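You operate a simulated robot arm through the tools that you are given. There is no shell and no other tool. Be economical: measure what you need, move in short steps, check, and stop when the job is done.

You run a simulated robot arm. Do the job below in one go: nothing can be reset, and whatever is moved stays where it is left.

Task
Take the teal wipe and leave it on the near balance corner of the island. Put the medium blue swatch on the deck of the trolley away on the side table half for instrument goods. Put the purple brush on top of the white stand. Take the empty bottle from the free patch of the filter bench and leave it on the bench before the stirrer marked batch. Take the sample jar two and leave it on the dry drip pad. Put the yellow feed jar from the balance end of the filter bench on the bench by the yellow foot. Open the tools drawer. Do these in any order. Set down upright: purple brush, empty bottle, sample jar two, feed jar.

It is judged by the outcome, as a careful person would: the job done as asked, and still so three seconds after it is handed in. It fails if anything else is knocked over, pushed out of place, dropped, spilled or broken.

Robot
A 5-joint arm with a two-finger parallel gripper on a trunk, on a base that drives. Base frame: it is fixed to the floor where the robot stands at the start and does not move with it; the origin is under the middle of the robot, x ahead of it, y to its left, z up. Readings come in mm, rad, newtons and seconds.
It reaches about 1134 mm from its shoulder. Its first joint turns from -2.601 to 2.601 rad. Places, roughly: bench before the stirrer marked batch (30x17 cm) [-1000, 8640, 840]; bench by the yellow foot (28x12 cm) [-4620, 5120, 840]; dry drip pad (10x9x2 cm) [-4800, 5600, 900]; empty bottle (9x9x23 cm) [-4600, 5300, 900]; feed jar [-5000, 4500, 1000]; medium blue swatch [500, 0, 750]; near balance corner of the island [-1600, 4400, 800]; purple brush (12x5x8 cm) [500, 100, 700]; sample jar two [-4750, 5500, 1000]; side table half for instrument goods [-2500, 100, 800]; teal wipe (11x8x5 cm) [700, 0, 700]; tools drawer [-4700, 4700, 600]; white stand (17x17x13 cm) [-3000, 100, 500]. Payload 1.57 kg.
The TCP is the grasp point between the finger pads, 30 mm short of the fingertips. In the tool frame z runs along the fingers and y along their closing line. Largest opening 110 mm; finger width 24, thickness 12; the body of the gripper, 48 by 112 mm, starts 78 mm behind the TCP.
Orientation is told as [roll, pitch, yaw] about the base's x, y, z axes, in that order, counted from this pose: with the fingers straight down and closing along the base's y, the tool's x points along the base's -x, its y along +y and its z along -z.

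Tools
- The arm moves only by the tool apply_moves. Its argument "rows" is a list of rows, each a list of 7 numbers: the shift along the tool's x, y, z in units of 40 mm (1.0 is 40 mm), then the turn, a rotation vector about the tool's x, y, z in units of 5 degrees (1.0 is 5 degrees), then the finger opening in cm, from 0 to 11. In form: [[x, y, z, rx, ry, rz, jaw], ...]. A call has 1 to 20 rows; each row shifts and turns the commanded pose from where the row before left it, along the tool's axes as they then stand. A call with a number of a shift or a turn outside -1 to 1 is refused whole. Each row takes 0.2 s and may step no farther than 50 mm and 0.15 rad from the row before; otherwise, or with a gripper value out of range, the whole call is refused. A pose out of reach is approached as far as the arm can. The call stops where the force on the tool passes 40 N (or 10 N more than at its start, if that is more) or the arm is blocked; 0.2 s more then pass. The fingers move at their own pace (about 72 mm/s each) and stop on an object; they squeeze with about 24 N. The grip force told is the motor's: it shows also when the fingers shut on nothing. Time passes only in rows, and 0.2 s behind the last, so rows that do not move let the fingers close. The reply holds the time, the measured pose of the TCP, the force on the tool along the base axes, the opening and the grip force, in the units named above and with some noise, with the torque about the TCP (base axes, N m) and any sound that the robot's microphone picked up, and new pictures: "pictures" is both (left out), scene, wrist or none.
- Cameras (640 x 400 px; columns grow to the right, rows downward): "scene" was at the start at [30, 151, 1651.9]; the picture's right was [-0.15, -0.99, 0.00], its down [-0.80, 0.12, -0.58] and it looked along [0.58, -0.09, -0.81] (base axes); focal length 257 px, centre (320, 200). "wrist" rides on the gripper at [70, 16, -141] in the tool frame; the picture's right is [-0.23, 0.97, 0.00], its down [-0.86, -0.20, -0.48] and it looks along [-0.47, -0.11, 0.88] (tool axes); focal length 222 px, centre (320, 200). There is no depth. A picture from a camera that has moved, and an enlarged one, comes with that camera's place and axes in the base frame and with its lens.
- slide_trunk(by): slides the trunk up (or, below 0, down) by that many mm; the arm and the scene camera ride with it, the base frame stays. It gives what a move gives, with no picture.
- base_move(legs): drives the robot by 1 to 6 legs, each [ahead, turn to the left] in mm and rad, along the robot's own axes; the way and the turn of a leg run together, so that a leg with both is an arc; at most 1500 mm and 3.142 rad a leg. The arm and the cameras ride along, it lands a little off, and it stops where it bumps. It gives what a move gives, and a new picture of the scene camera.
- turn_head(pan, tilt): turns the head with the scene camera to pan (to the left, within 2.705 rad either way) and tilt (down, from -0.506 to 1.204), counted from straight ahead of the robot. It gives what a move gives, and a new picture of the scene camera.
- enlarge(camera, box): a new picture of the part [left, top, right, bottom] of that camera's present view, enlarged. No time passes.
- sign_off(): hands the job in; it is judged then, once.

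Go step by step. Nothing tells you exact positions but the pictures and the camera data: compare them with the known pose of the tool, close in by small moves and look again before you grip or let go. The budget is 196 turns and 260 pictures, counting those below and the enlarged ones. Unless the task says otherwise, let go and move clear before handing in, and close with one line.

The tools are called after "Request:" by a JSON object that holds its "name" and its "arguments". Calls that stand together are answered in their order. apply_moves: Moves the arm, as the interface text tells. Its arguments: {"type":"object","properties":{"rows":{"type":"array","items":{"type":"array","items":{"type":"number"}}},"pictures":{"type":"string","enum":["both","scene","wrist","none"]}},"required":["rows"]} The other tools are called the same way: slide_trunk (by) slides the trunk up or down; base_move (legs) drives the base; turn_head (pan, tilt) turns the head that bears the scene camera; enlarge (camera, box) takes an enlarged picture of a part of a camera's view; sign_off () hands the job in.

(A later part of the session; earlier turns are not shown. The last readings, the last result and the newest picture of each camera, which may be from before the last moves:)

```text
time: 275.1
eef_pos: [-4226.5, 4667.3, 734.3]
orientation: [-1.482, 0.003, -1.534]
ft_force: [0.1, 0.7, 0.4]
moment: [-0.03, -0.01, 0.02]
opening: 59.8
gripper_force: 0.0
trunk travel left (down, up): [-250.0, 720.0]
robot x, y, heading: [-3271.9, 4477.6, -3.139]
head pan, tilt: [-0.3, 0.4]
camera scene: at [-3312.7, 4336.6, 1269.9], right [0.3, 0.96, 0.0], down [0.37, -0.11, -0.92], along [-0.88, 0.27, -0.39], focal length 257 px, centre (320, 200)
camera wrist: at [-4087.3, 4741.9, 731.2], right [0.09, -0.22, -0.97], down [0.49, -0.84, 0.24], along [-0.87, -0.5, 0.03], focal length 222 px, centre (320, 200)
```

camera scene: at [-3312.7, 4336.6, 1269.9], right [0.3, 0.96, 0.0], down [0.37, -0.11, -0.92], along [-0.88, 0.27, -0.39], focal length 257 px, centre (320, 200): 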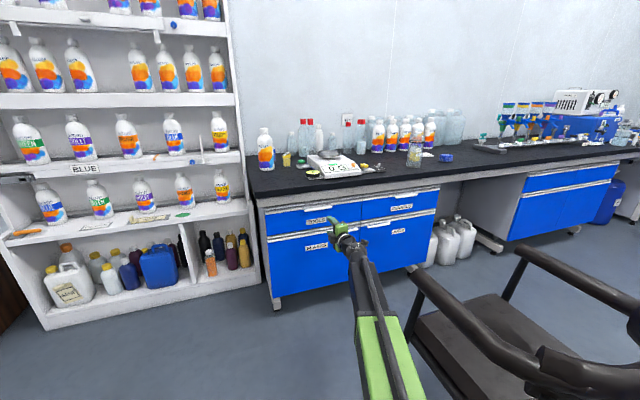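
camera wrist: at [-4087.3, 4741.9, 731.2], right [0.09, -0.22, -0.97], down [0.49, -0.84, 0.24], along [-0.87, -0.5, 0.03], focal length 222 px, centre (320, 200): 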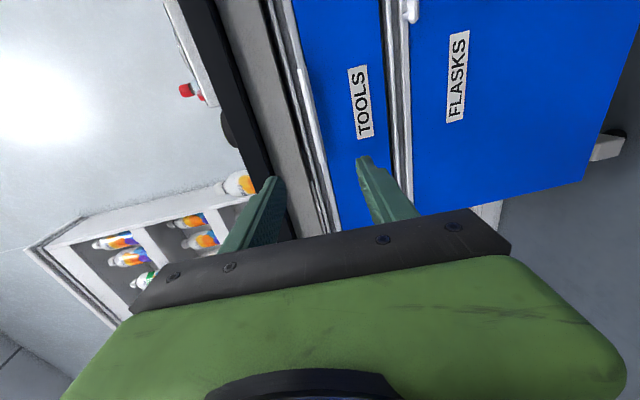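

Handle spans y 4628–4747 at z≈718; along the tool axis I'll arrive right on it. Advance 150 mm with a slight right shift and check.

Request:
{"name": "apply_moves", "arguments": {"rows": [[0.12, 0, 0.95, 0, 0, 0, 6], [0.12, 0, 0.95, 0, 0, 0, 6], [0.12, 0, 0.95, 0, 0, 0, 6], [0.12, 0, 0.95, 0, 0, 0, 6]], "pictures": "wrist"}}

Request:
{"name": "enlarge", "arguments": {"camera": "wrist", "box": [230, 60, 430, 230]}}

Request:
{"name": "enlarge", "arguments": {"camera": "scene", "box": [270, 170, 410, 280]}}

```text
time: 276.1
eef_pos: [-4377.8, 4682.8, 733.9]
orientation: [-1.481, 0.005, -1.534]
ft_force: [-0.6, 0.1, 0.7]
moment: [0.04, -0.03, -0.01]
opening: 60.2
gripper_force: 0.1
out of reach, approached as far as the arm can: row 1, 3
trunk travel left (down, up): [-250.0, 720.0]
robot x, y, heading: [-3271.3, 4478.8, -3.141]
head pan, tilt: [-0.3, 0.4]
camera wrist: at [-4238.6, 4757.5, 731.2], right [0.1, -0.22, -0.97], down [0.49, -0.84, 0.24], along [-0.87, -0.5, 0.03], focal length 222 px, centre (320, 200)
```

wrist: 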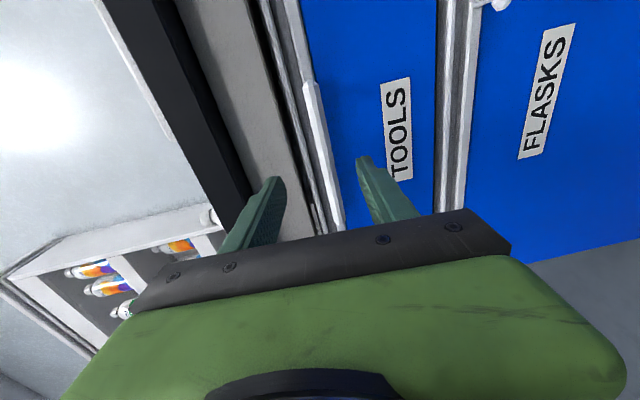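

```text
2.35 times, centred on (330, 145) of wrist
camera zoom: at [-4238.6, 4757.5, 731.2], right [0.1, -0.22, -0.97], down [0.49, -0.84, 0.24], along [-0.87, -0.5, 0.03], focal length 523 px, centre (296, 329)
```

zoom: 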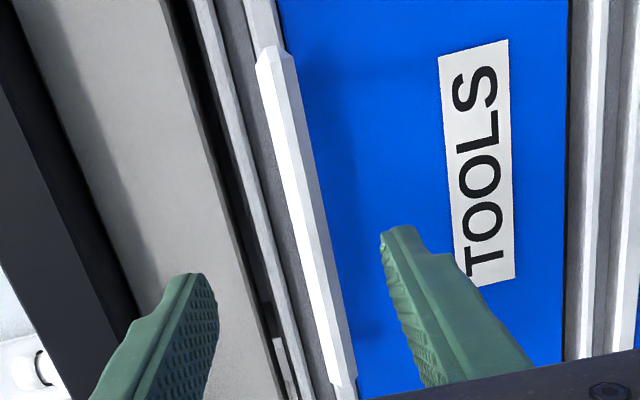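

```text
3.64 times, centred on (340, 225) of scene
camera zoom: at [-3312.6, 4336.6, 1269.9], right [0.3, 0.96, 0.0], down [0.37, -0.11, -0.92], along [-0.88, 0.27, -0.39], focal length 936 px, centre (247, 109)
```

zoom: 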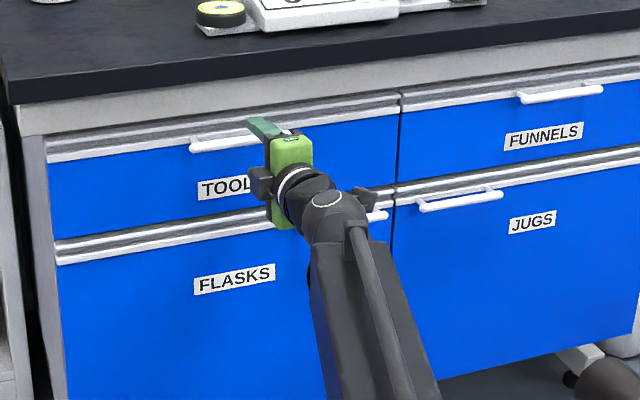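

Bar is at x≈−4444, z≈722. Lower 11 mm, narrow the jaws to 45 mm, then creep the base forward 52 mm.

Request:
{"name": "slide_trunk", "arguments": {"by": -11}}

Request:
{"name": "apply_moves", "arguments": {"rows": [[0, 0, 0, 0, 0, 0, 4.5], [0, 0, 0, 0, 0, 0, 4.5]], "pictures": "none"}}

Request:
{"name": "base_move", "arguments": {"legs": [[50, 0]]}}

Request:
{"name": "enlarge", "arguments": {"camera": "wrist", "box": [230, 60, 430, 230]}}

```text
time: 276.7
eef_pos: [-4377.1, 4682.3, 723.7]
orientation: [-1.483, 0.006, -1.533]
ft_force: [0.4, -0.1, 0.1]
moment: [-0.01, 0.0, -0.02]
opening: 60.1
gripper_force: 0.0
trunk travel left (down, up): [-239.0, 731.0]
robot x, y, heading: [-3274.9, 4478.9, -3.144]
head pan, tilt: [-0.3, 0.4]
```

```text
time: 277.3
eef_pos: [-4377.1, 4683.1, 723.7]
orientation: [-1.481, 0.006, -1.535]
ft_force: [0.3, -0.3, 0.1]
moment: [-0.03, -0.02, -0.01]
opening: 45.3
gripper_force: 0.0
trunk travel left (down, up): [-239.0, 731.0]
robot x, y, heading: [-3269.0, 4479.2, -3.139]
head pan, tilt: [-0.3, 0.4]
```

```text
time: 278.2
eef_pos: [-4427.1, 4682.4, 723.3]
orientation: [-1.481, 0.005, -1.535]
ft_force: [-0.9, 0.4, 0.6]
moment: [0.0, -0.05, -0.02]
opening: 45.0
gripper_force: 0.0
trunk travel left (down, up): [-239.0, 731.0]
robot x, y, heading: [-3322.0, 4478.2, -3.141]
head pan, tilt: [-0.3, 0.4]
camera scene: at [-3363.0, 4336.6, 1258.9], right [0.3, 0.96, 0.0], down [0.37, -0.11, -0.92], along [-0.88, 0.27, -0.39], focal length 257 px, centre (320, 200)
```

scene: 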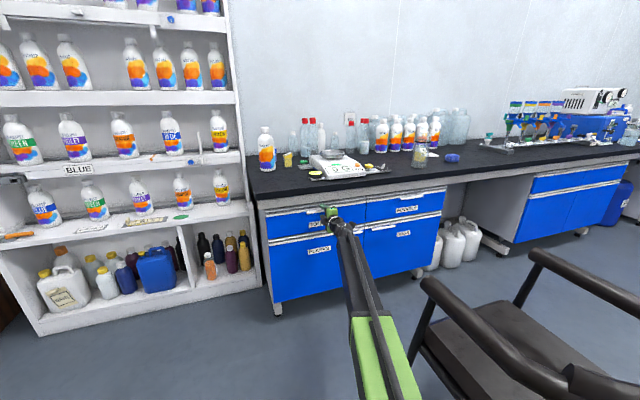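

```text
2.35 times, centred on (330, 145) of wrist
camera zoom: at [-4288.5, 4757.1, 720.3], right [0.1, -0.22, -0.97], down [0.49, -0.84, 0.24], along [-0.87, -0.5, 0.03], focal length 523 px, centre (296, 329)
```

zoom: 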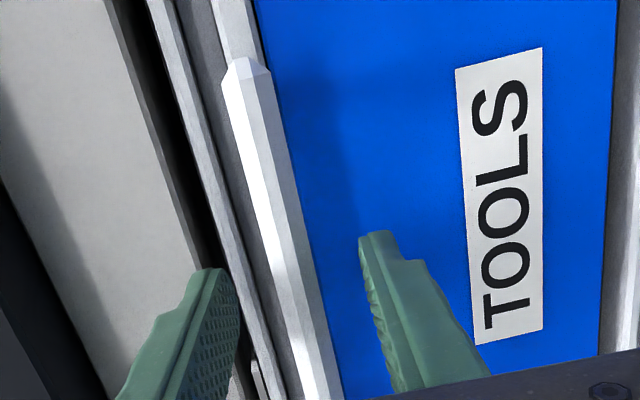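

The bar is between the pads. Close on it.

Request:
{"name": "apply_moves", "arguments": {"rows": [[0, 0, 0, 0, 0, 0, 0], [0, 0, 0, 0, 0, 0, 0], [0, 0, 0, 0, 0, 0, 0], [0, 0, 0, 0, 0, 0, 0]], "pictures": "wrist"}}

```text
time: 279.2
eef_pos: [-4426.3, 4682.2, 722.6]
orientation: [-1.482, 0.002, -1.534]
ft_force: [4.5, 0.2, -3.0]
moment: [-0.84, 0.3, -0.18]
opening: 14.9
gripper_force: 30.8
trunk travel left (down, up): [-239.0, 731.0]
robot x, y, heading: [-3323.7, 4479.3, -3.143]
head pan, tilt: [-0.3, 0.4]
camera wrist: at [-4288.6, 4757.3, 719.9], right [0.1, -0.22, -0.97], down [0.49, -0.84, 0.24], along [-0.87, -0.5, 0.03], focal length 222 px, centre (320, 200)
```

wrist: 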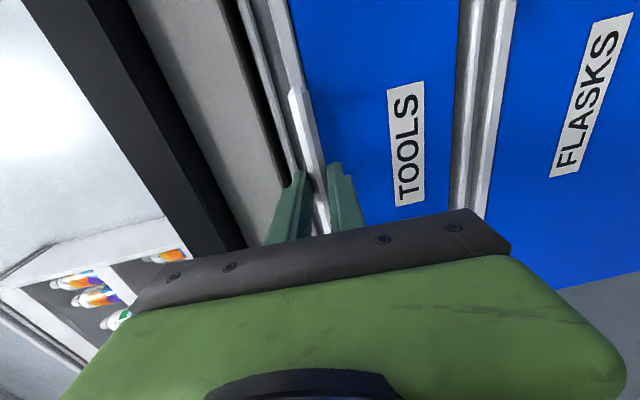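

Firm grip. Pull the drawer by backing up.

Request:
{"name": "base_move", "arguments": {"legs": [[-150, 0]]}}

Request:
{"name": "enlarge", "arguments": {"camera": "scene", "box": [240, 150, 440, 290]}}

```text
time: 280.6
eef_pos: [-4279.9, 4682.4, 721.6]
orientation: [-1.482, 0.003, -1.536]
ft_force: [0.1, 25.3, -1.7]
moment: [-0.72, 0.36, -0.59]
opening: 14.8
gripper_force: 30.8
trunk travel left (down, up): [-239.0, 731.0]
robot x, y, heading: [-3179.3, 4477.5, -3.134]
head pan, tilt: [-0.3, 0.4]
camera scene: at [-3214.9, 4338.4, 1259.2], right [0.29, 0.96, 0.0], down [0.37, -0.12, -0.92], along [-0.88, 0.27, -0.39], focal length 257 px, centre (320, 200)
```

scene: 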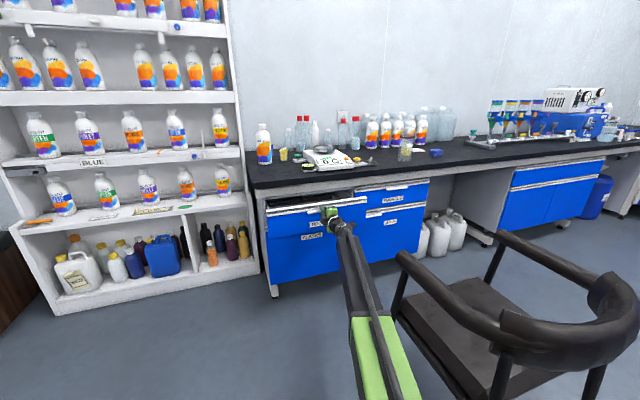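

```text
2.86 times, centred on (340, 220) of scene
camera zoom: at [-3214.9, 4338.4, 1259.2], right [0.29, 0.96, 0.0], down [0.37, -0.12, -0.92], along [-0.88, 0.27, -0.39], focal length 735 px, centre (263, 143)
```

zoom: 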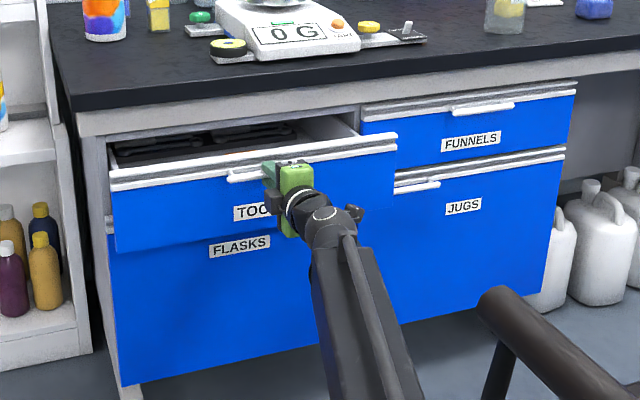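

The drawer is sliding out. Pull another 130 mm.

Request:
{"name": "base_move", "arguments": {"legs": [[-130, 0]]}}

Request:
{"name": "enlarge", "arguments": {"camera": "scene", "box": [240, 150, 440, 290]}}

```text
time: 281.9
eef_pos: [-4146.2, 4680.2, 721.7]
orientation: [-1.484, 0.003, -1.536]
ft_force: [-1.6, 23.9, -2.4]
moment: [-0.69, 0.29, -0.59]
opening: 14.9
gripper_force: 31.3
trunk travel left (down, up): [-239.0, 731.0]
robot x, y, heading: [-3038.6, 4480.1, -3.142]
head pan, tilt: [-0.3, 0.4]
camera scene: at [-3082.3, 4338.5, 1259.2], right [0.29, 0.96, 0.0], down [0.37, -0.12, -0.92], along [-0.88, 0.27, -0.39], focal length 257 px, centre (320, 200)
```

scene: 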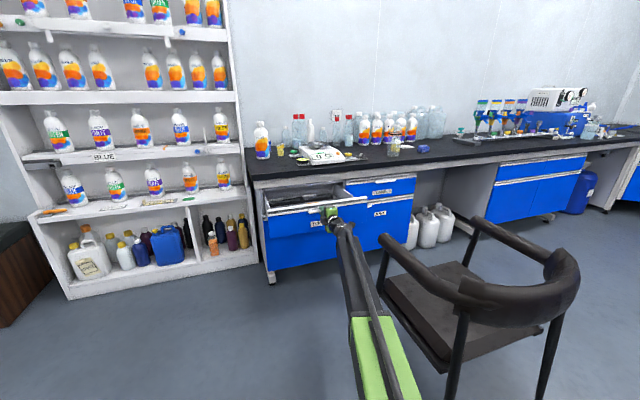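

```text
2.86 times, centred on (340, 220) of scene
camera zoom: at [-3082.3, 4338.5, 1259.2], right [0.29, 0.96, 0.0], down [0.37, -0.12, -0.92], along [-0.88, 0.27, -0.39], focal length 735 px, centre (263, 143)
```

zoom: 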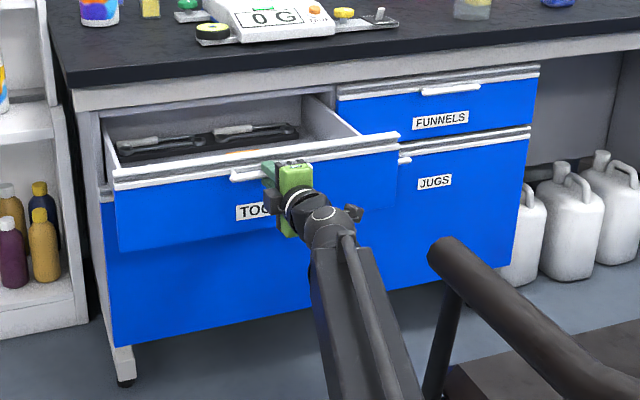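

The tools drawer is open about 280 mm. Release and back away.

Request:
{"name": "apply_moves", "arguments": {"rows": [[0, 0, 0, 0, 0, 0, 3], [0, 0, 0, 0, 0, 0, 4], [0, 0, 0, 0, 0, 0, 4.5]], "pictures": "none"}}

Request:
{"name": "base_move", "arguments": {"legs": [[-200, 0]]}}

```text
time: 282.7
eef_pos: [-4147.6, 4680.2, 723.4]
orientation: [-1.484, 0.006, -1.535]
ft_force: [-0.3, -0.2, -0.3]
moment: [-0.01, 0.02, 0.0]
opening: 44.8
gripper_force: 0.1
trunk travel left (down, up): [-239.0, 731.0]
robot x, y, heading: [-3042.2, 4482.2, -3.142]
head pan, tilt: [-0.3, 0.4]
```

```text
time: 284.3
eef_pos: [-3941.8, 4673.8, 721.9]
orientation: [-1.485, 0.007, -1.531]
ft_force: [-0.3, -0.5, 0.3]
moment: [-0.02, -0.02, -0.01]
opening: 44.9
gripper_force: 0.0
trunk travel left (down, up): [-239.0, 731.0]
robot x, y, heading: [-2834.3, 4476.7, -3.135]
head pan, tilt: [-0.3, 0.4]
camera scene: at [-2875.7, 4336.9, 1258.9], right [0.29, 0.96, 0.0], down [0.37, -0.11, -0.92], along [-0.88, 0.27, -0.39], focal length 257 px, centre (320, 200)
```

scene: 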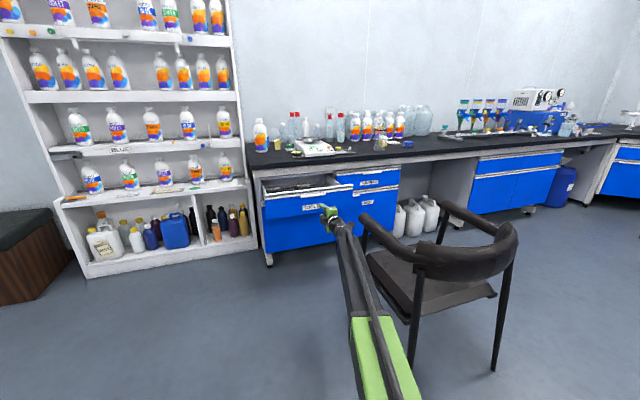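

Drawer done. Next the empty bottle, jar two and feed jar, using a vertical tool. I'll raise the trunk and swing the tool back down, then test the reach.

Request:
{"name": "slide_trunk", "arguments": {"by": 400}}

Request:
{"name": "apply_moves", "arguments": {"rows": [[0, 0.45, 0, -1, 0, 0, 8], [0, 0.45, 0, -1, 0, 0, 8], [0, 0.45, 0, -1, 0, 0, 8], [0, 0.45, 0, -1, 0, 0, 8], [0, 0.45, 0, -1, 0, 0, 8], [0, 0.45, 0, -1, 0, 0, 8], [0, 0.45, 0, -1, 0, 0, 8], [0, 0.45, 0, -1, 0, 0, 8], [0, 0.45, 0, -1, 0, 0, 8], [0, 0.45, 0, -1, 0, 0, 8], [0, 0.45, 0, -1, 0, 0, 8], [0, 0.45, 0, -1, 0, 0, 8], [0, 0.45, 0, -1, 0, 0, 8], [0, 0.45, 0, -1, 0, 0, 8], [0, 0.45, 0, -1, 0, 0, 8], [0, 0.45, 0, -1, 0, 0, 8], [0, 0.45, 0, -1, 0, 0, 8]], "pictures": "none"}}

Request:
{"name": "apply_moves", "arguments": {"rows": [[0, -0.9, 0, 0, 0, 0, 8], [0, -0.9, 0, 0, 0, 0, 8], [0, -0.9, 0, 0, 0, 0, 8], [0, -0.9, 0, 0, 0, 0, 8], [0, -0.9, 0, 0, 0, 0, 8], [0, -0.9, 0, 0, 0, 0, 8], [0, -0.9, 0, 0, 0, 0, 8]], "pictures": "none"}}

```text
time: 288.1
eef_pos: [-3942.7, 4674.2, 1123.3]
orientation: [-1.481, 0.005, -1.53]
ft_force: [0.3, 0.4, 0.0]
moment: [0.0, 0.02, 0.01]
opening: 45.2
gripper_force: 0.3
trunk travel left (down, up): [-639.0, 331.0]
robot x, y, heading: [-2838.9, 4480.7, -3.138]
head pan, tilt: [-0.3, 0.4]
```

```text
time: 291.7
eef_pos: [-3745.7, 4682.1, 905.5]
orientation: [0.002, 0.004, -1.531]
ft_force: [0.2, 0.4, 0.3]
moment: [0.01, 0.0, 0.0]
opening: 80.2
gripper_force: 0.2
out of reach, approached as far as the arm can: row 2, 4, 6, 8, 11
trunk travel left (down, up): [-639.0, 331.0]
robot x, y, heading: [-2834.7, 4481.6, -3.135]
head pan, tilt: [-0.3, 0.4]
```

```text
time: 293.3
eef_pos: [-3766.0, 4644.7, 905.9]
orientation: [0.0, 0.005, -1.531]
ft_force: [-0.2, 0.6, -0.4]
moment: [0.0, -0.02, -0.05]
opening: 80.2
gripper_force: 0.1
out of reach, approached as far as the arm can: row 1, 2, 3, 4, 5, 6, 7
trunk travel left (down, up): [-639.0, 331.0]
robot x, y, heading: [-2833.1, 4479.7, -3.137]
head pan, tilt: [-0.3, 0.4]
```

Vertical-tool reach is 572–947 mm. I'll retract the arm, and drive round the chair to a station north of it facing the filter bench.

Request:
{"name": "apply_moves", "arguments": {"rows": [[0, 1, 0, 0, 0, 0, 8], [0, 1, 0, 0, 0, 0, 8], [0, 1, 0, 0, 0, 0, 8], [0, 1, 0, 0, 0, 0, 8], [0, 1, 0, 0, 0, 0, 8], [0, 1, 0, 0, 0, 0, 8], [0, 1, 0, 0, 0, 0, 8], [0, 1, 0, 0, 0, 0, 8]], "pictures": "none"}}

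Request:
{"name": "slide_trunk", "arguments": {"by": 250}}

Request:
{"name": "base_move", "arguments": {"legs": [[0, -1.57], [1360, 0], [0, 1.57], [650, 0]]}}

Request:
{"name": "turn_head", "arguments": {"pan": 0.2, "tilt": 0.5}}

```text
time: 295.1
eef_pos: [-3444.5, 4654.8, 906.2]
orientation: [0.002, 0.006, -1.533]
ft_force: [0.2, -0.1, -0.7]
moment: [0.01, 0.01, -0.02]
opening: 80.2
gripper_force: 0.0
trunk travel left (down, up): [-639.0, 331.0]
robot x, y, heading: [-2834.6, 4478.5, -3.137]
head pan, tilt: [-0.3, 0.4]
```

```text
time: 297.7
eef_pos: [-3446.6, 4654.9, 1156.4]
orientation: [0.0, 0.005, -1.53]
ft_force: [-0.8, -0.1, 0.1]
moment: [0.0, -0.01, 0.02]
opening: 80.1
gripper_force: 0.0
trunk travel left (down, up): [-889.0, 81.0]
robot x, y, heading: [-2833.6, 4478.2, -3.137]
head pan, tilt: [-0.3, 0.4]
```

```text
time: 315.4
eef_pos: [-4115.9, 5990.9, 1156.1]
orientation: [0.001, 0.005, -1.507]
ft_force: [-0.1, 1.1, 0.1]
moment: [-0.06, -0.05, 0.02]
opening: 80.3
gripper_force: 0.0
trunk travel left (down, up): [-889.0, 81.0]
robot x, y, heading: [-3500.0, 5817.5, -3.121]
head pan, tilt: [-0.3, 0.4]
camera scene: at [-3539.3, 5676.4, 1908.9], right [0.28, 0.96, 0.0], down [0.37, -0.11, -0.92], along [-0.89, 0.25, -0.39], focal length 257 px, centre (320, 200)
```

scene: 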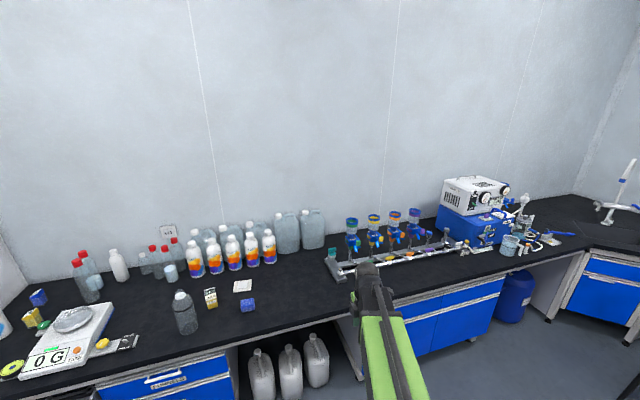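

```text
time: 316.3
eef_pos: [-4115.9, 5990.8, 1157.2]
orientation: [0.0, 0.006, -1.508]
ft_force: [0.4, -0.7, -0.6]
moment: [0.02, 0.01, -0.02]
opening: 80.0
gripper_force: 0.1
trunk travel left (down, up): [-889.0, 81.0]
robot x, y, heading: [-3500.7, 5818.5, -3.119]
head pan, tilt: [0.201, 0.499]
camera scene: at [-3539.1, 5631.2, 1899.8], right [-0.22, 0.98, 0.0], down [0.47, 0.1, -0.88], along [-0.86, -0.19, -0.48], focal length 257 px, centre (320, 200)
```

scene: 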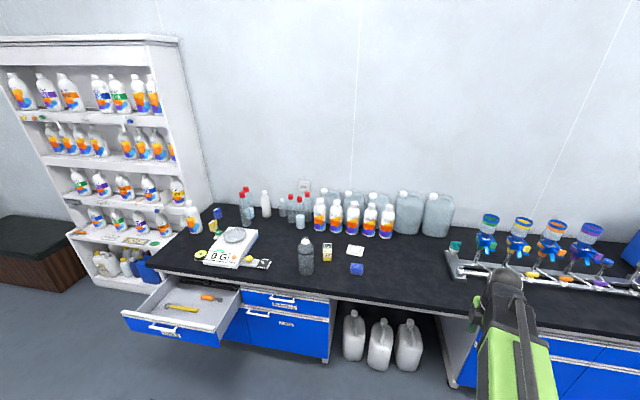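

Request:
{"name": "enlarge", "arguments": {"camera": "scene", "box": [280, 200, 440, 300]}}

Request:
{"name": "enlarge", "arguments": {"camera": "scene", "box": [170, 190, 330, 290]}}

```text
4.00 times, centred on (360, 250) of scene
camera zoom: at [-3539.1, 5631.2, 1899.8], right [-0.22, 0.98, 0.0], down [0.47, 0.1, -0.88], along [-0.86, -0.19, -0.48], focal length 1029 px, centre (160, 0)
```

zoom: 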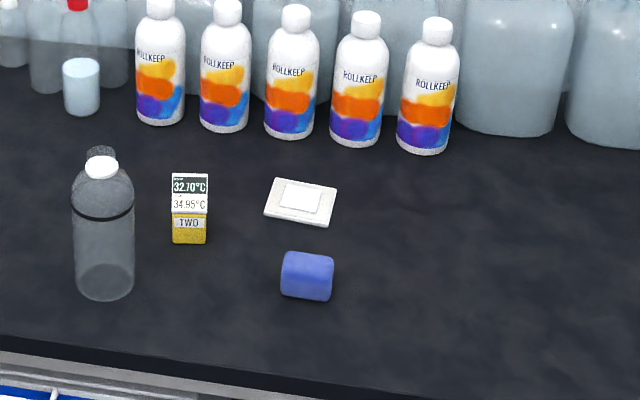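

```text
4.00 times, centred on (250, 240) of scene
camera zoom: at [-3539.1, 5631.2, 1899.8], right [-0.22, 0.98, 0.0], down [0.47, 0.1, -0.88], along [-0.86, -0.19, -0.48], focal length 1029 px, centre (600, 40)
```

zoom: 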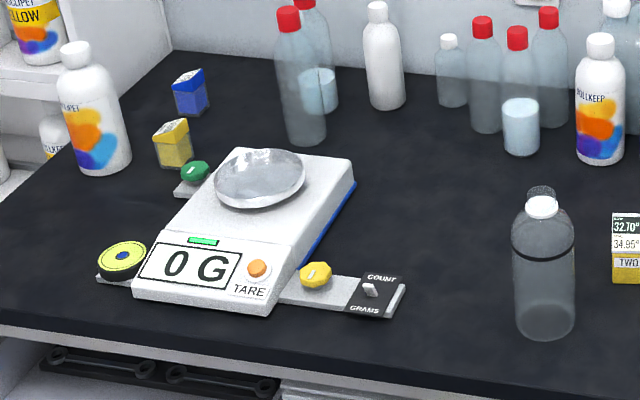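

Clear view: empty bottle at (−4575, 5322), sample jar TWO at (−4730, 5413), drip pad at (−4809, 5572). I'll swing the arm left and drive up to the bench, then check with the wrist camera.

Request:
{"name": "apply_moves", "arguments": {"rows": [[-0.9, 0, 0, 0, 0, 0, 8], [-0.9, 0, 0, 0, 0, 0, 8], [-0.9, 0, 0, 0, 0, 0, 8], [-0.9, 0, 0, 0, 0, 0, 8], [-0.9, 0, 0, 0, 0, 0, 8], [-0.9, 0, 0, 0, 0, 0, 8], [-0.9, 0, 0, 0, 0, 0, 8], [-0.9, 0, 0, 0, 0, 0, 8], [-0.9, 0, 0, 0, 0, 0, 8]], "pictures": "none"}}

Request:
{"name": "base_move", "arguments": {"legs": [[430, 0]]}}

Request:
{"name": "enlarge", "arguments": {"camera": "wrist", "box": [0, 0, 640, 400]}}

```text
time: 318.3
eef_pos: [-4095.0, 5666.0, 1155.5]
orientation: [-0.001, 0.006, -1.509]
ft_force: [-0.3, 0.3, -0.6]
moment: [0.0, 0.02, -0.02]
opening: 79.9
gripper_force: 0.0
trunk travel left (down, up): [-889.0, 81.0]
robot x, y, heading: [-3500.7, 5817.9, -3.117]
head pan, tilt: [0.201, 0.499]
```

```text
time: 321.0
eef_pos: [-4531.2, 5662.5, 1156.0]
orientation: [0.001, 0.006, -1.513]
ft_force: [-0.3, -0.7, -0.3]
moment: [-0.02, 0.0, 0.04]
opening: 80.1
gripper_force: 0.0
trunk travel left (down, up): [-889.0, 81.0]
robot x, y, heading: [-3937.3, 5808.4, -3.124]
head pan, tilt: [0.201, 0.499]
camera scene: at [-3976.6, 5622.8, 1899.7], right [-0.21, 0.98, 0.0], down [0.47, 0.1, -0.88], along [-0.86, -0.19, -0.48], focal length 257 px, centre (320, 200)
```

scene: 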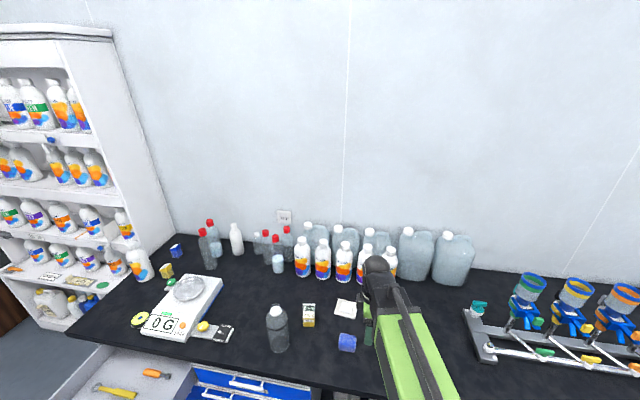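

```text
1.00 times, centred on (320, 200) of wrist (not enlarged: the box is as wide or as high as the picture)
camera zoom: at [-4519.7, 5731.6, 1297.9], right [0.99, -0.17, 0.0], down [-0.15, -0.87, 0.47], along [-0.08, -0.47, -0.88], focal length 222 px, centre (320, 200)
```

zoom: 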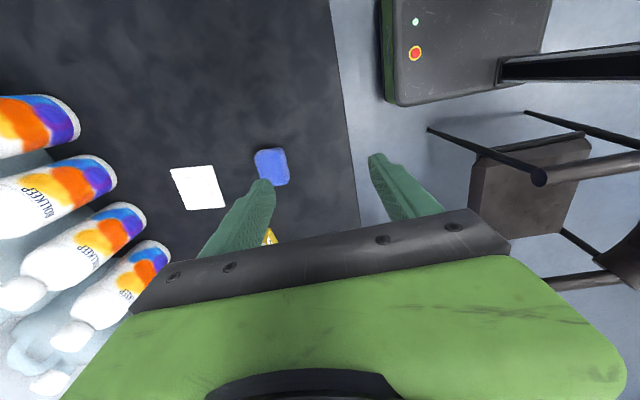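

Now move over the bottle's cap and look down.

Request:
{"name": "apply_moves", "arguments": {"rows": [[-0.935, -0.163, 0, 0, 0, 0, 8], [-0.935, -0.163, 0, 0, 0, 0, 8], [-0.935, -0.163, 0, 0, 0, 0, 8], [-0.935, -0.163, 0, 0, 0, 0, 8], [-0.935, -0.163, 0, 0, 0, 0, 8], [-0.935, -0.163, 0, 0, 0, 0, 8], [-0.935, -0.163, 0, 0, 0, 0, 8], [-0.935, -0.163, 0, 0, 0, 0, 8], [-0.935, -0.163, 0, 0, 0, 0, 8]], "pictures": "both"}}

Request:
{"name": "enlarge", "arguments": {"camera": "scene", "box": [220, 220, 380, 370]}}

```text
time: 323.0
eef_pos: [-4571.1, 5322.8, 1156.5]
orientation: [0.0, 0.005, -1.514]
ft_force: [0.5, -0.3, -0.6]
moment: [0.02, 0.03, 0.01]
opening: 79.9
gripper_force: 0.1
trunk travel left (down, up): [-889.0, 81.0]
robot x, y, heading: [-3935.9, 5811.4, -3.131]
head pan, tilt: [0.201, 0.499]
camera scene: at [-3975.6, 5622.0, 1899.6], right [-0.21, 0.98, 0.0], down [0.47, 0.1, -0.88], along [-0.86, -0.19, -0.48], focal length 257 px, centre (320, 200)
camera wrist: at [-4559.9, 5391.9, 1298.0], right [0.99, -0.17, 0.0], down [-0.15, -0.87, 0.47], along [-0.08, -0.47, -0.88], focal length 222 px, centre (320, 200)
```

scene: 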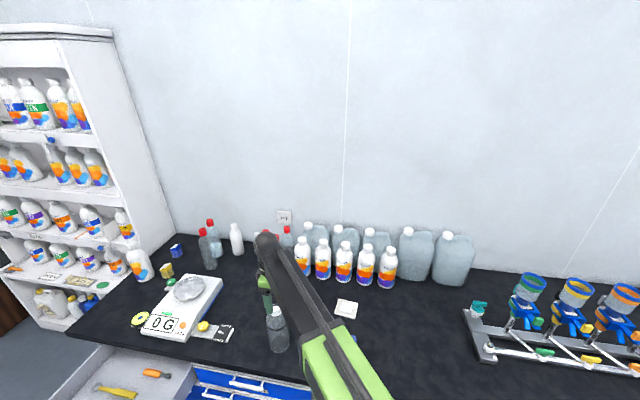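
wrist: 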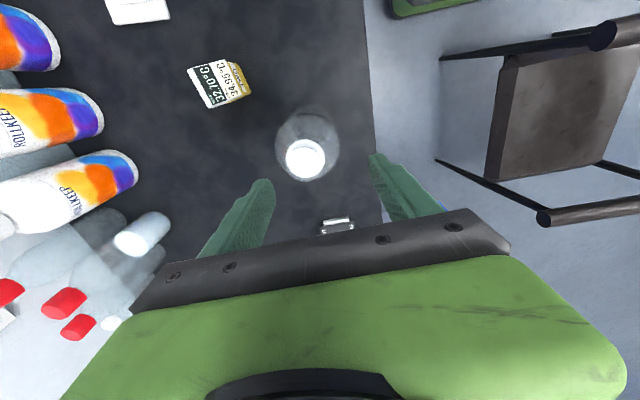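

```text
2.67 times, centred on (300, 295) of scene
camera zoom: at [-3975.6, 5622.0, 1899.6], right [-0.21, 0.98, 0.0], down [0.47, 0.1, -0.88], along [-0.86, -0.19, -0.48], focal length 686 px, centre (373, -53)
```

zoom: 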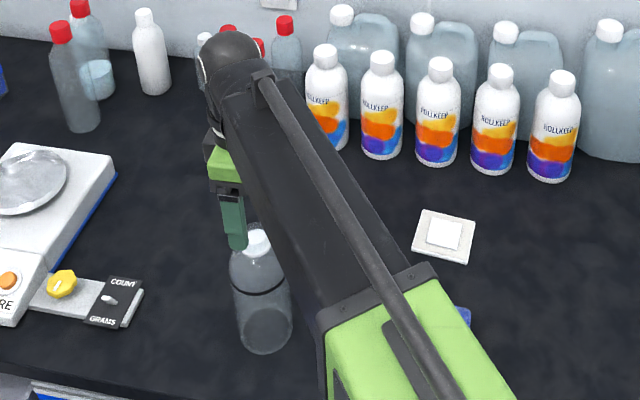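

Request:
{"name": "apply_moves", "arguments": {"rows": [[0, -0.28, 0, 0, 0, 0, 8], [0, 0, 0, 0, 0, 0, 8]], "pictures": "none"}}

Request:
{"name": "slide_trunk", "arguments": {"by": -50}}

Request:
{"name": "apply_moves", "arguments": {"rows": [[0, 0, 0, 0, 0, 0, 8]], "pictures": "wrist"}}

Request:
{"name": "enlarge", "arguments": {"camera": "scene", "box": [220, 220, 380, 370]}}

```text
time: 323.6
eef_pos: [-4581.5, 5322.0, 1157.3]
orientation: [-0.002, 0.005, -1.513]
ft_force: [0.8, -0.7, -0.2]
moment: [0.03, -0.01, 0.0]
opening: 80.1
gripper_force: 0.1
trunk travel left (down, up): [-889.0, 81.0]
robot x, y, heading: [-3934.1, 5812.2, -3.13]
head pan, tilt: [0.201, 0.499]
```

```text
time: 324.5
eef_pos: [-4581.4, 5322.1, 1106.7]
orientation: [0.0, 0.004, -1.513]
ft_force: [0.4, -0.5, 0.1]
moment: [0.01, -0.02, 0.01]
opening: 80.1
gripper_force: 0.1
trunk travel left (down, up): [-839.0, 131.0]
robot x, y, heading: [-3937.3, 5810.4, -3.131]
head pan, tilt: [0.201, 0.499]
```

```text
time: 324.9
eef_pos: [-4582.3, 5322.2, 1105.0]
orientation: [-0.001, 0.004, -1.514]
ft_force: [-0.2, -0.5, 0.5]
moment: [0.0, -0.01, 0.02]
opening: 80.1
gripper_force: 0.1
trunk travel left (down, up): [-839.0, 131.0]
robot x, y, heading: [-3936.0, 5812.5, -3.127]
head pan, tilt: [0.201, 0.499]
camera wrist: at [-4570.4, 5392.2, 1248.3], right [0.99, -0.17, 0.0], down [-0.15, -0.87, 0.47], along [-0.08, -0.47, -0.88], focal length 222 px, centre (320, 200)
```

wrist: 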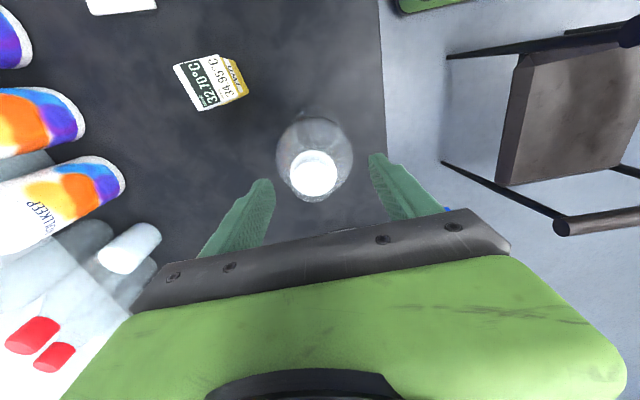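

```text
2.67 times, centred on (300, 295) of scene
camera zoom: at [-3975.3, 5622.9, 1849.8], right [-0.21, 0.98, 0.0], down [0.47, 0.1, -0.88], along [-0.86, -0.19, -0.48], focal length 686 px, centre (373, -53)
```

zoom: 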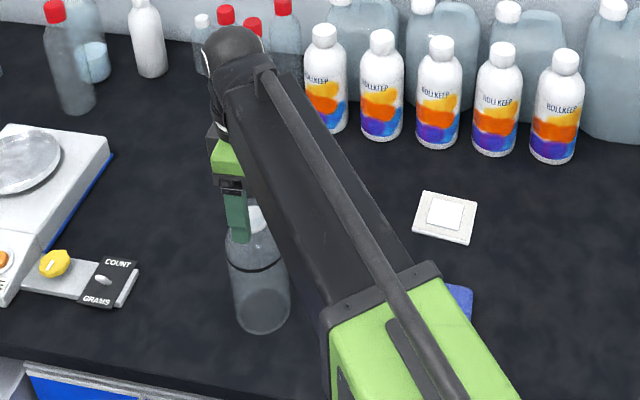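

Centred over the cap. Lower 27 mm and close on it.

Request:
{"name": "slide_trunk", "arguments": {"by": -27}}

Request:
{"name": "apply_moves", "arguments": {"rows": [[0, -0.1, 0, 0, 0, 0, 6], [0, 0, 0, 0, 0, 0, 0], [0, 0, 0, 0, 0, 0, 0], [0, 0, 0, 0, 0, 0, 0]], "pictures": "wrist"}}

```text
time: 325.6
eef_pos: [-4581.0, 5322.4, 1078.8]
orientation: [0.0, 0.005, -1.513]
ft_force: [-0.2, 0.4, -0.9]
moment: [0.0, -0.02, 0.01]
opening: 80.2
gripper_force: 0.1
trunk travel left (down, up): [-812.0, 158.0]
robot x, y, heading: [-3938.1, 5811.9, -3.128]
head pan, tilt: [0.201, 0.499]
```

```text
time: 326.6
eef_pos: [-4584.4, 5322.4, 1081.2]
orientation: [-0.001, 0.004, -1.513]
ft_force: [-3.1, -1.4, 14.5]
moment: [-0.19, 0.17, -0.05]
opening: 43.1
gripper_force: 23.7
trunk travel left (down, up): [-812.0, 158.0]
robot x, y, heading: [-3934.8, 5808.2, -3.129]
head pan, tilt: [0.201, 0.499]
camera wrist: at [-4573.5, 5392.5, 1222.1], right [0.99, -0.17, 0.0], down [-0.15, -0.87, 0.48], along [-0.08, -0.47, -0.88], focal length 222 px, centre (320, 200)
```

wrist: 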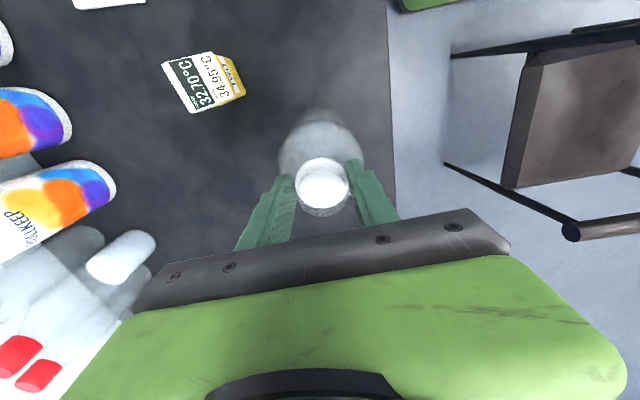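

The tips press slightly on the shoulder; I'll regrip 8 mm higher on the cap.

Request:
{"name": "apply_moves", "arguments": {"rows": [[0, 0, 0, 0, 0, 0, 6], [0, 0, 0, 0, 0, 0, 6]], "pictures": "none"}}

Request:
{"name": "slide_trunk", "arguments": {"by": 10}}

Request:
{"name": "apply_moves", "arguments": {"rows": [[0, -0.05, 0, 0, 0, 0, 6], [0, 0, 0, 0, 0, 0, 0], [0, 0, 0, 0, 0, 0, 0], [0, 0, 0, 0, 0, 0, 0]], "pictures": "wrist"}}

```text
time: 327.2
eef_pos: [-4585.7, 5321.6, 1079.7]
orientation: [0.0, 0.005, -1.512]
ft_force: [0.6, -0.3, 0.1]
moment: [0.0, 0.03, -0.01]
opening: 59.6
gripper_force: 0.1
trunk travel left (down, up): [-812.0, 158.0]
robot x, y, heading: [-3932.1, 5811.7, -3.127]
head pan, tilt: [0.201, 0.499]
```

```text
time: 327.8
eef_pos: [-4585.1, 5322.0, 1088.7]
orientation: [0.0, 0.006, -1.511]
ft_force: [0.0, 0.5, 0.2]
moment: [-0.02, 0.02, -0.01]
opening: 60.0
gripper_force: 0.1
trunk travel left (down, up): [-822.0, 148.0]
robot x, y, heading: [-3935.5, 5809.2, -3.128]
head pan, tilt: [0.201, 0.499]
```

```text
time: 328.8
eef_pos: [-4587.3, 5321.0, 1089.0]
orientation: [0.001, 0.004, -1.513]
ft_force: [-0.5, 0.8, -0.3]
moment: [-0.01, 0.04, -0.04]
opening: 35.3
gripper_force: 24.2
trunk travel left (down, up): [-822.0, 148.0]
robot x, y, heading: [-3934.0, 5811.8, -3.127]
head pan, tilt: [0.201, 0.499]
camera wrist: at [-4576.4, 5391.7, 1231.3], right [0.99, -0.17, 0.0], down [-0.15, -0.87, 0.47], along [-0.08, -0.47, -0.88], focal length 222 px, centre (320, 200)
```

wrist: 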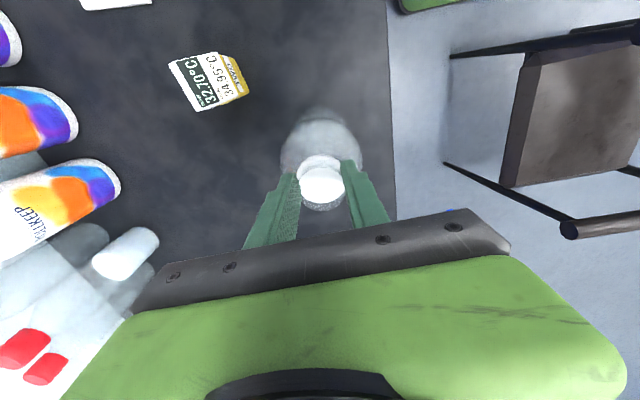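

The cap is gripped. Lift, back out, and centre the arm for travel; then look toward the stirrer bench.

Request:
{"name": "slide_trunk", "arguments": {"by": 140}}

Request:
{"name": "base_move", "arguments": {"legs": [[-700, 0]]}}

Request:
{"name": "apply_moves", "arguments": {"rows": [[1, 0, 0, 0, 0, 0, 0], [1, 0, 0, 0, 0, 0, 0], [1, 0, 0, 0, 0, 0, 0], [1, 0, 0, 0, 0, 0, 0], [1, 0, 0, 0, 0, 0, 0], [1, 0, 0, 0, 0, 0, 0], [1, 0, 0, 0, 0, 0, 0], [1, 0, 0, 0, 0, 0, 0], [1, 0, 0, 0, 0, 0, 0], [1, 0, 0, 0, 0, 0, 0], [1, 0, 0, 0, 0, 0, 0]], "pictures": "wrist"}}

Request:
{"name": "turn_head", "arguments": {"pan": -1.4, "tilt": 0.4}}

```text
time: 330.5
eef_pos: [-4587.3, 5322.6, 1229.2]
orientation: [0.0, 0.004, -1.512]
ft_force: [0.2, -0.6, -0.8]
moment: [0.0, -0.03, 0.02]
opening: 35.2
gripper_force: 24.1
trunk travel left (down, up): [-962.0, 8.0]
robot x, y, heading: [-3938.1, 5814.4, -3.134]
head pan, tilt: [0.201, 0.499]
```

```text
time: 334.3
eef_pos: [-3881.9, 5328.2, 1230.1]
orientation: [0.0, 0.006, -1.505]
ft_force: [-0.5, 0.9, -0.2]
moment: [-0.01, -0.01, -0.03]
opening: 35.2
gripper_force: 24.0
trunk travel left (down, up): [-962.0, 8.0]
robot x, y, heading: [-3235.9, 5821.6, -3.121]
head pan, tilt: [0.201, 0.499]
camera scene: at [-3270.7, 5633.4, 1972.8], right [-0.22, 0.98, 0.0], down [0.47, 0.11, -0.88], along [-0.86, -0.19, -0.48], focal length 257 px, centre (320, 200)
```

scene: 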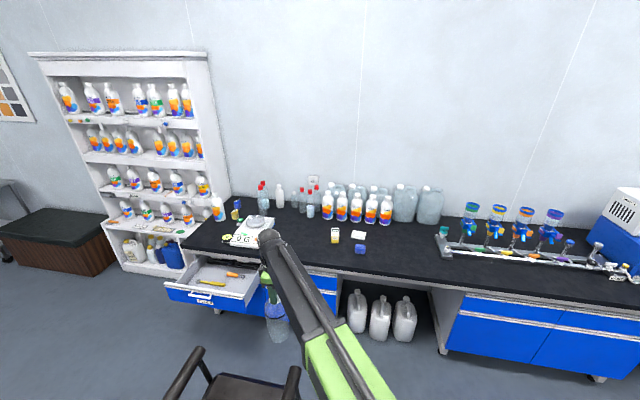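

```text
time: 336.7
eef_pos: [-3909.7, 5769.6, 1228.5]
orientation: [0.001, 0.005, -1.505]
ft_force: [0.2, 0.7, -0.9]
moment: [-0.01, 0.02, 0.0]
opening: 35.4
gripper_force: 24.2
out of reach, approached as far as the arm can: row 7
trunk travel left (down, up): [-962.0, 8.0]
robot x, y, heading: [-3235.8, 5819.9, -3.119]
head pan, tilt: [0.201, 0.499]
camera wrist: at [-3899.7, 5838.4, 1371.3], right [0.99, -0.16, 0.0], down [-0.14, -0.87, 0.47], along [-0.08, -0.47, -0.88], focal length 222 px, centre (320, 200)
```

wrist: 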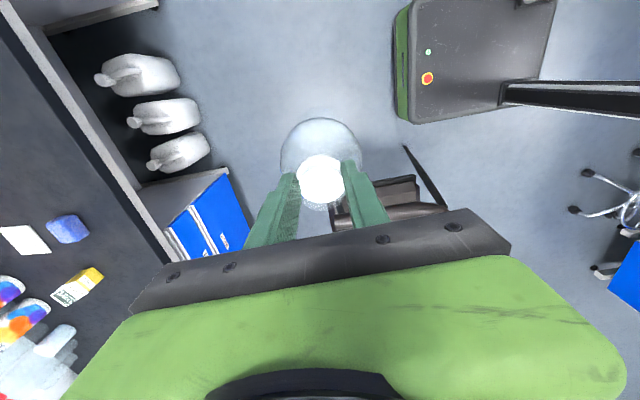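

```text
time: 338.4
eef_pos: [-3910.9, 5767.2, 1228.7]
orientation: [0.0, 0.003, -1.505]
ft_force: [-0.6, -0.5, -0.5]
moment: [-0.04, 0.0, -0.02]
opening: 35.5
gripper_force: 24.1
trunk travel left (down, up): [-962.0, 8.0]
robot x, y, heading: [-3236.4, 5822.1, -3.122]
head pan, tilt: [-1.4, 0.4]
camera scene: at [-3201.0, 5744.5, 1981.9], right [0.98, 0.19, 0.0], down [0.08, -0.38, -0.92], along [-0.18, 0.9, -0.39], focal length 257 px, centre (320, 200)
```

scene: 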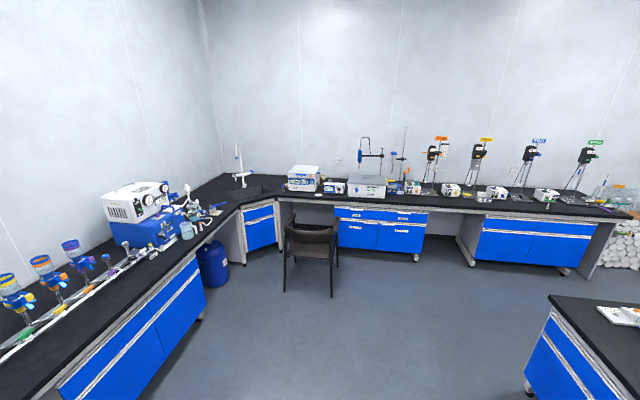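

Request:
{"name": "enlarge", "arguments": {"camera": "scene", "box": [400, 120, 640, 270]}}

```text
2.67 times, centred on (520, 195) of scene
camera zoom: at [-3201.0, 5744.5, 1981.9], right [0.98, 0.19, 0.0], down [0.08, -0.38, -0.92], along [-0.18, 0.9, -0.39], focal length 686 px, centre (-213, 213)
```

zoom: 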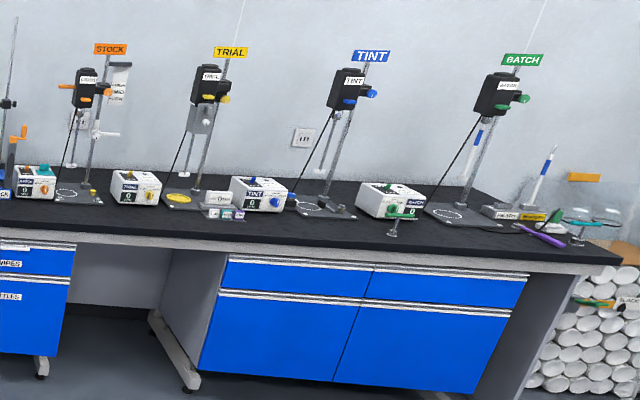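

The BATCH stirrer (green sign) is at the right; its bench front is at about (−1000, 8640). I'll drive round the island's far end to it.

Request:
{"name": "base_move", "arguments": {"legs": [[0, -1.865], [1000, 0], [974, 0], [0, -1.296]]}}

Request:
{"name": "turn_head", "arguments": {"pan": 0.3, "tilt": 0.4}}

```text
time: 355.9
eef_pos: [-2060.6, 7803.7, 1230.3]
orientation: [-0.002, 0.006, 1.646]
ft_force: [-0.9, 1.1, 0.5]
moment: [-0.1, -0.03, 0.01]
opening: 35.3
gripper_force: 23.9
trunk travel left (down, up): [-962.0, 8.0]
robot x, y, heading: [-2730.4, 7711.9, 0.043]
head pan, tilt: [-1.4, 0.4]
camera scene: at [-2765.6, 7796.8, 1981.6], right [-0.98, -0.21, 0.0], down [-0.08, 0.38, -0.92], along [0.2, -0.9, -0.39], focal length 257 px, centre (320, 200)
```

scene: 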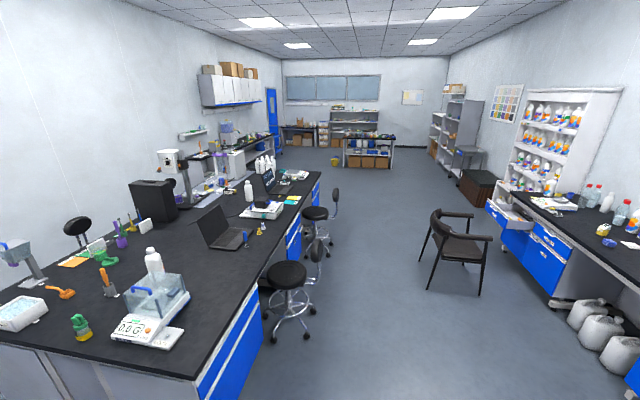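

```text
time: 357.6
eef_pos: [-2058.5, 7802.7, 1229.0]
orientation: [0.001, 0.005, 1.648]
ft_force: [-0.4, -0.7, -1.4]
moment: [0.0, 0.0, 0.0]
opening: 35.2
gripper_force: 24.0
trunk travel left (down, up): [-962.0, 8.0]
robot x, y, heading: [-2732.3, 7717.8, 0.04]
head pan, tilt: [0.3, 0.4]
camera scene: at [-2694.6, 7913.9, 1981.9], right [0.34, -0.94, 0.0], down [-0.37, -0.13, -0.92], along [0.87, 0.31, -0.39], focal length 257 px, centre (320, 200)
```

scene: 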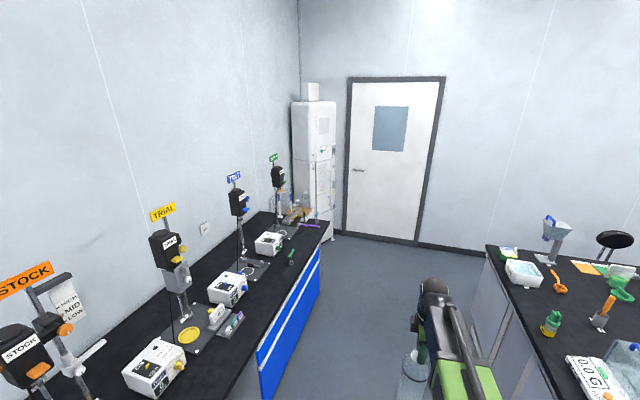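

Request:
{"name": "base_move", "arguments": {"legs": [[0, -0.04], [1690, 0]]}}

Request:
{"name": "base_move", "arguments": {"legs": [[0, -0.04], [1450, 0], [200, 0], [0, 1.571]]}}

Request:
{"name": "turn_head", "arguments": {"pan": 0.0, "tilt": 0.7}}

Request:
{"name": "enlarge", "arguments": {"camera": "scene", "box": [160, 100, 480, 300]}}

```text
refused: 1690 is not a number from -1500 to 1500
```

```text
time: 370.2
eef_pos: [-1107.6, 8373.8, 1228.0]
orientation: [0.003, 0.005, 3.137]
ft_force: [0.1, 1.2, 0.3]
moment: [-0.03, 0.02, 0.0]
opening: 34.9
gripper_force: 24.1
trunk travel left (down, up): [-962.0, 8.0]
robot x, y, heading: [-1111.1, 7692.1, 1.522]
head pan, tilt: [0.3, 0.4]
camera scene: at [-1305.5, 7751.4, 1981.7], right [0.97, 0.25, 0.0], down [0.1, -0.38, -0.92], along [-0.23, 0.89, -0.39], focal length 257 px, centre (320, 200)
```

scene: 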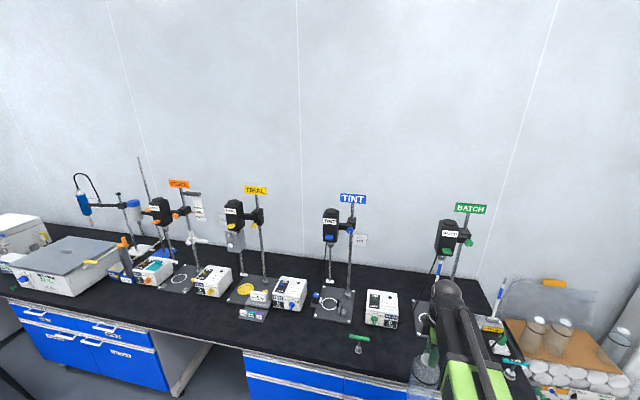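

```text
time: 371.0
eef_pos: [-1107.8, 8373.1, 1228.8]
orientation: [0.0, 0.003, 3.136]
ft_force: [-0.9, -0.3, 0.0]
moment: [-0.05, -0.02, 0.01]
opening: 35.2
gripper_force: 23.9
trunk travel left (down, up): [-962.0, 8.0]
robot x, y, heading: [-1110.8, 7697.9, 1.519]
head pan, tilt: [0.0, 0.7]
camera scene: at [-1279.2, 7744.4, 1954.9], right [1.0, -0.05, 0.0], down [-0.03, -0.64, -0.77], along [0.04, 0.76, -0.64], focal length 257 px, centre (320, 200)
```

scene: 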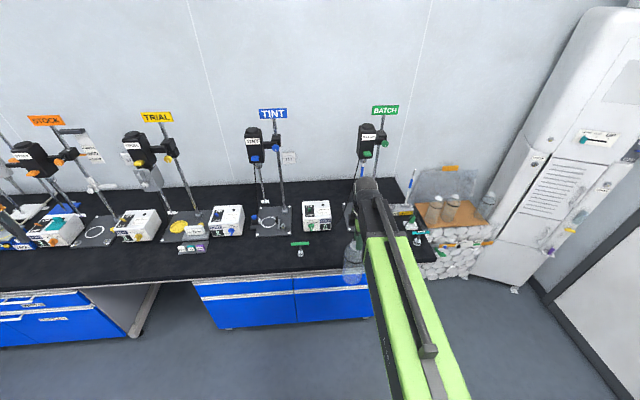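

```text
2.00 times, centred on (320, 200) of scene
camera zoom: at [-1279.2, 7744.4, 1954.9], right [1.0, -0.05, 0.0], down [-0.03, -0.64, -0.77], along [0.04, 0.76, -0.64], focal length 514 px, centre (320, 200)
```

zoom: 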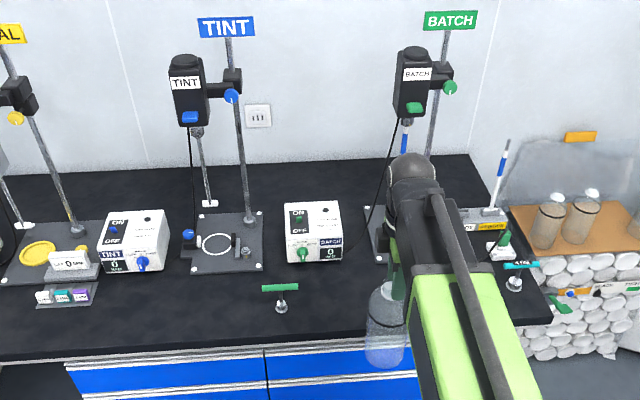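

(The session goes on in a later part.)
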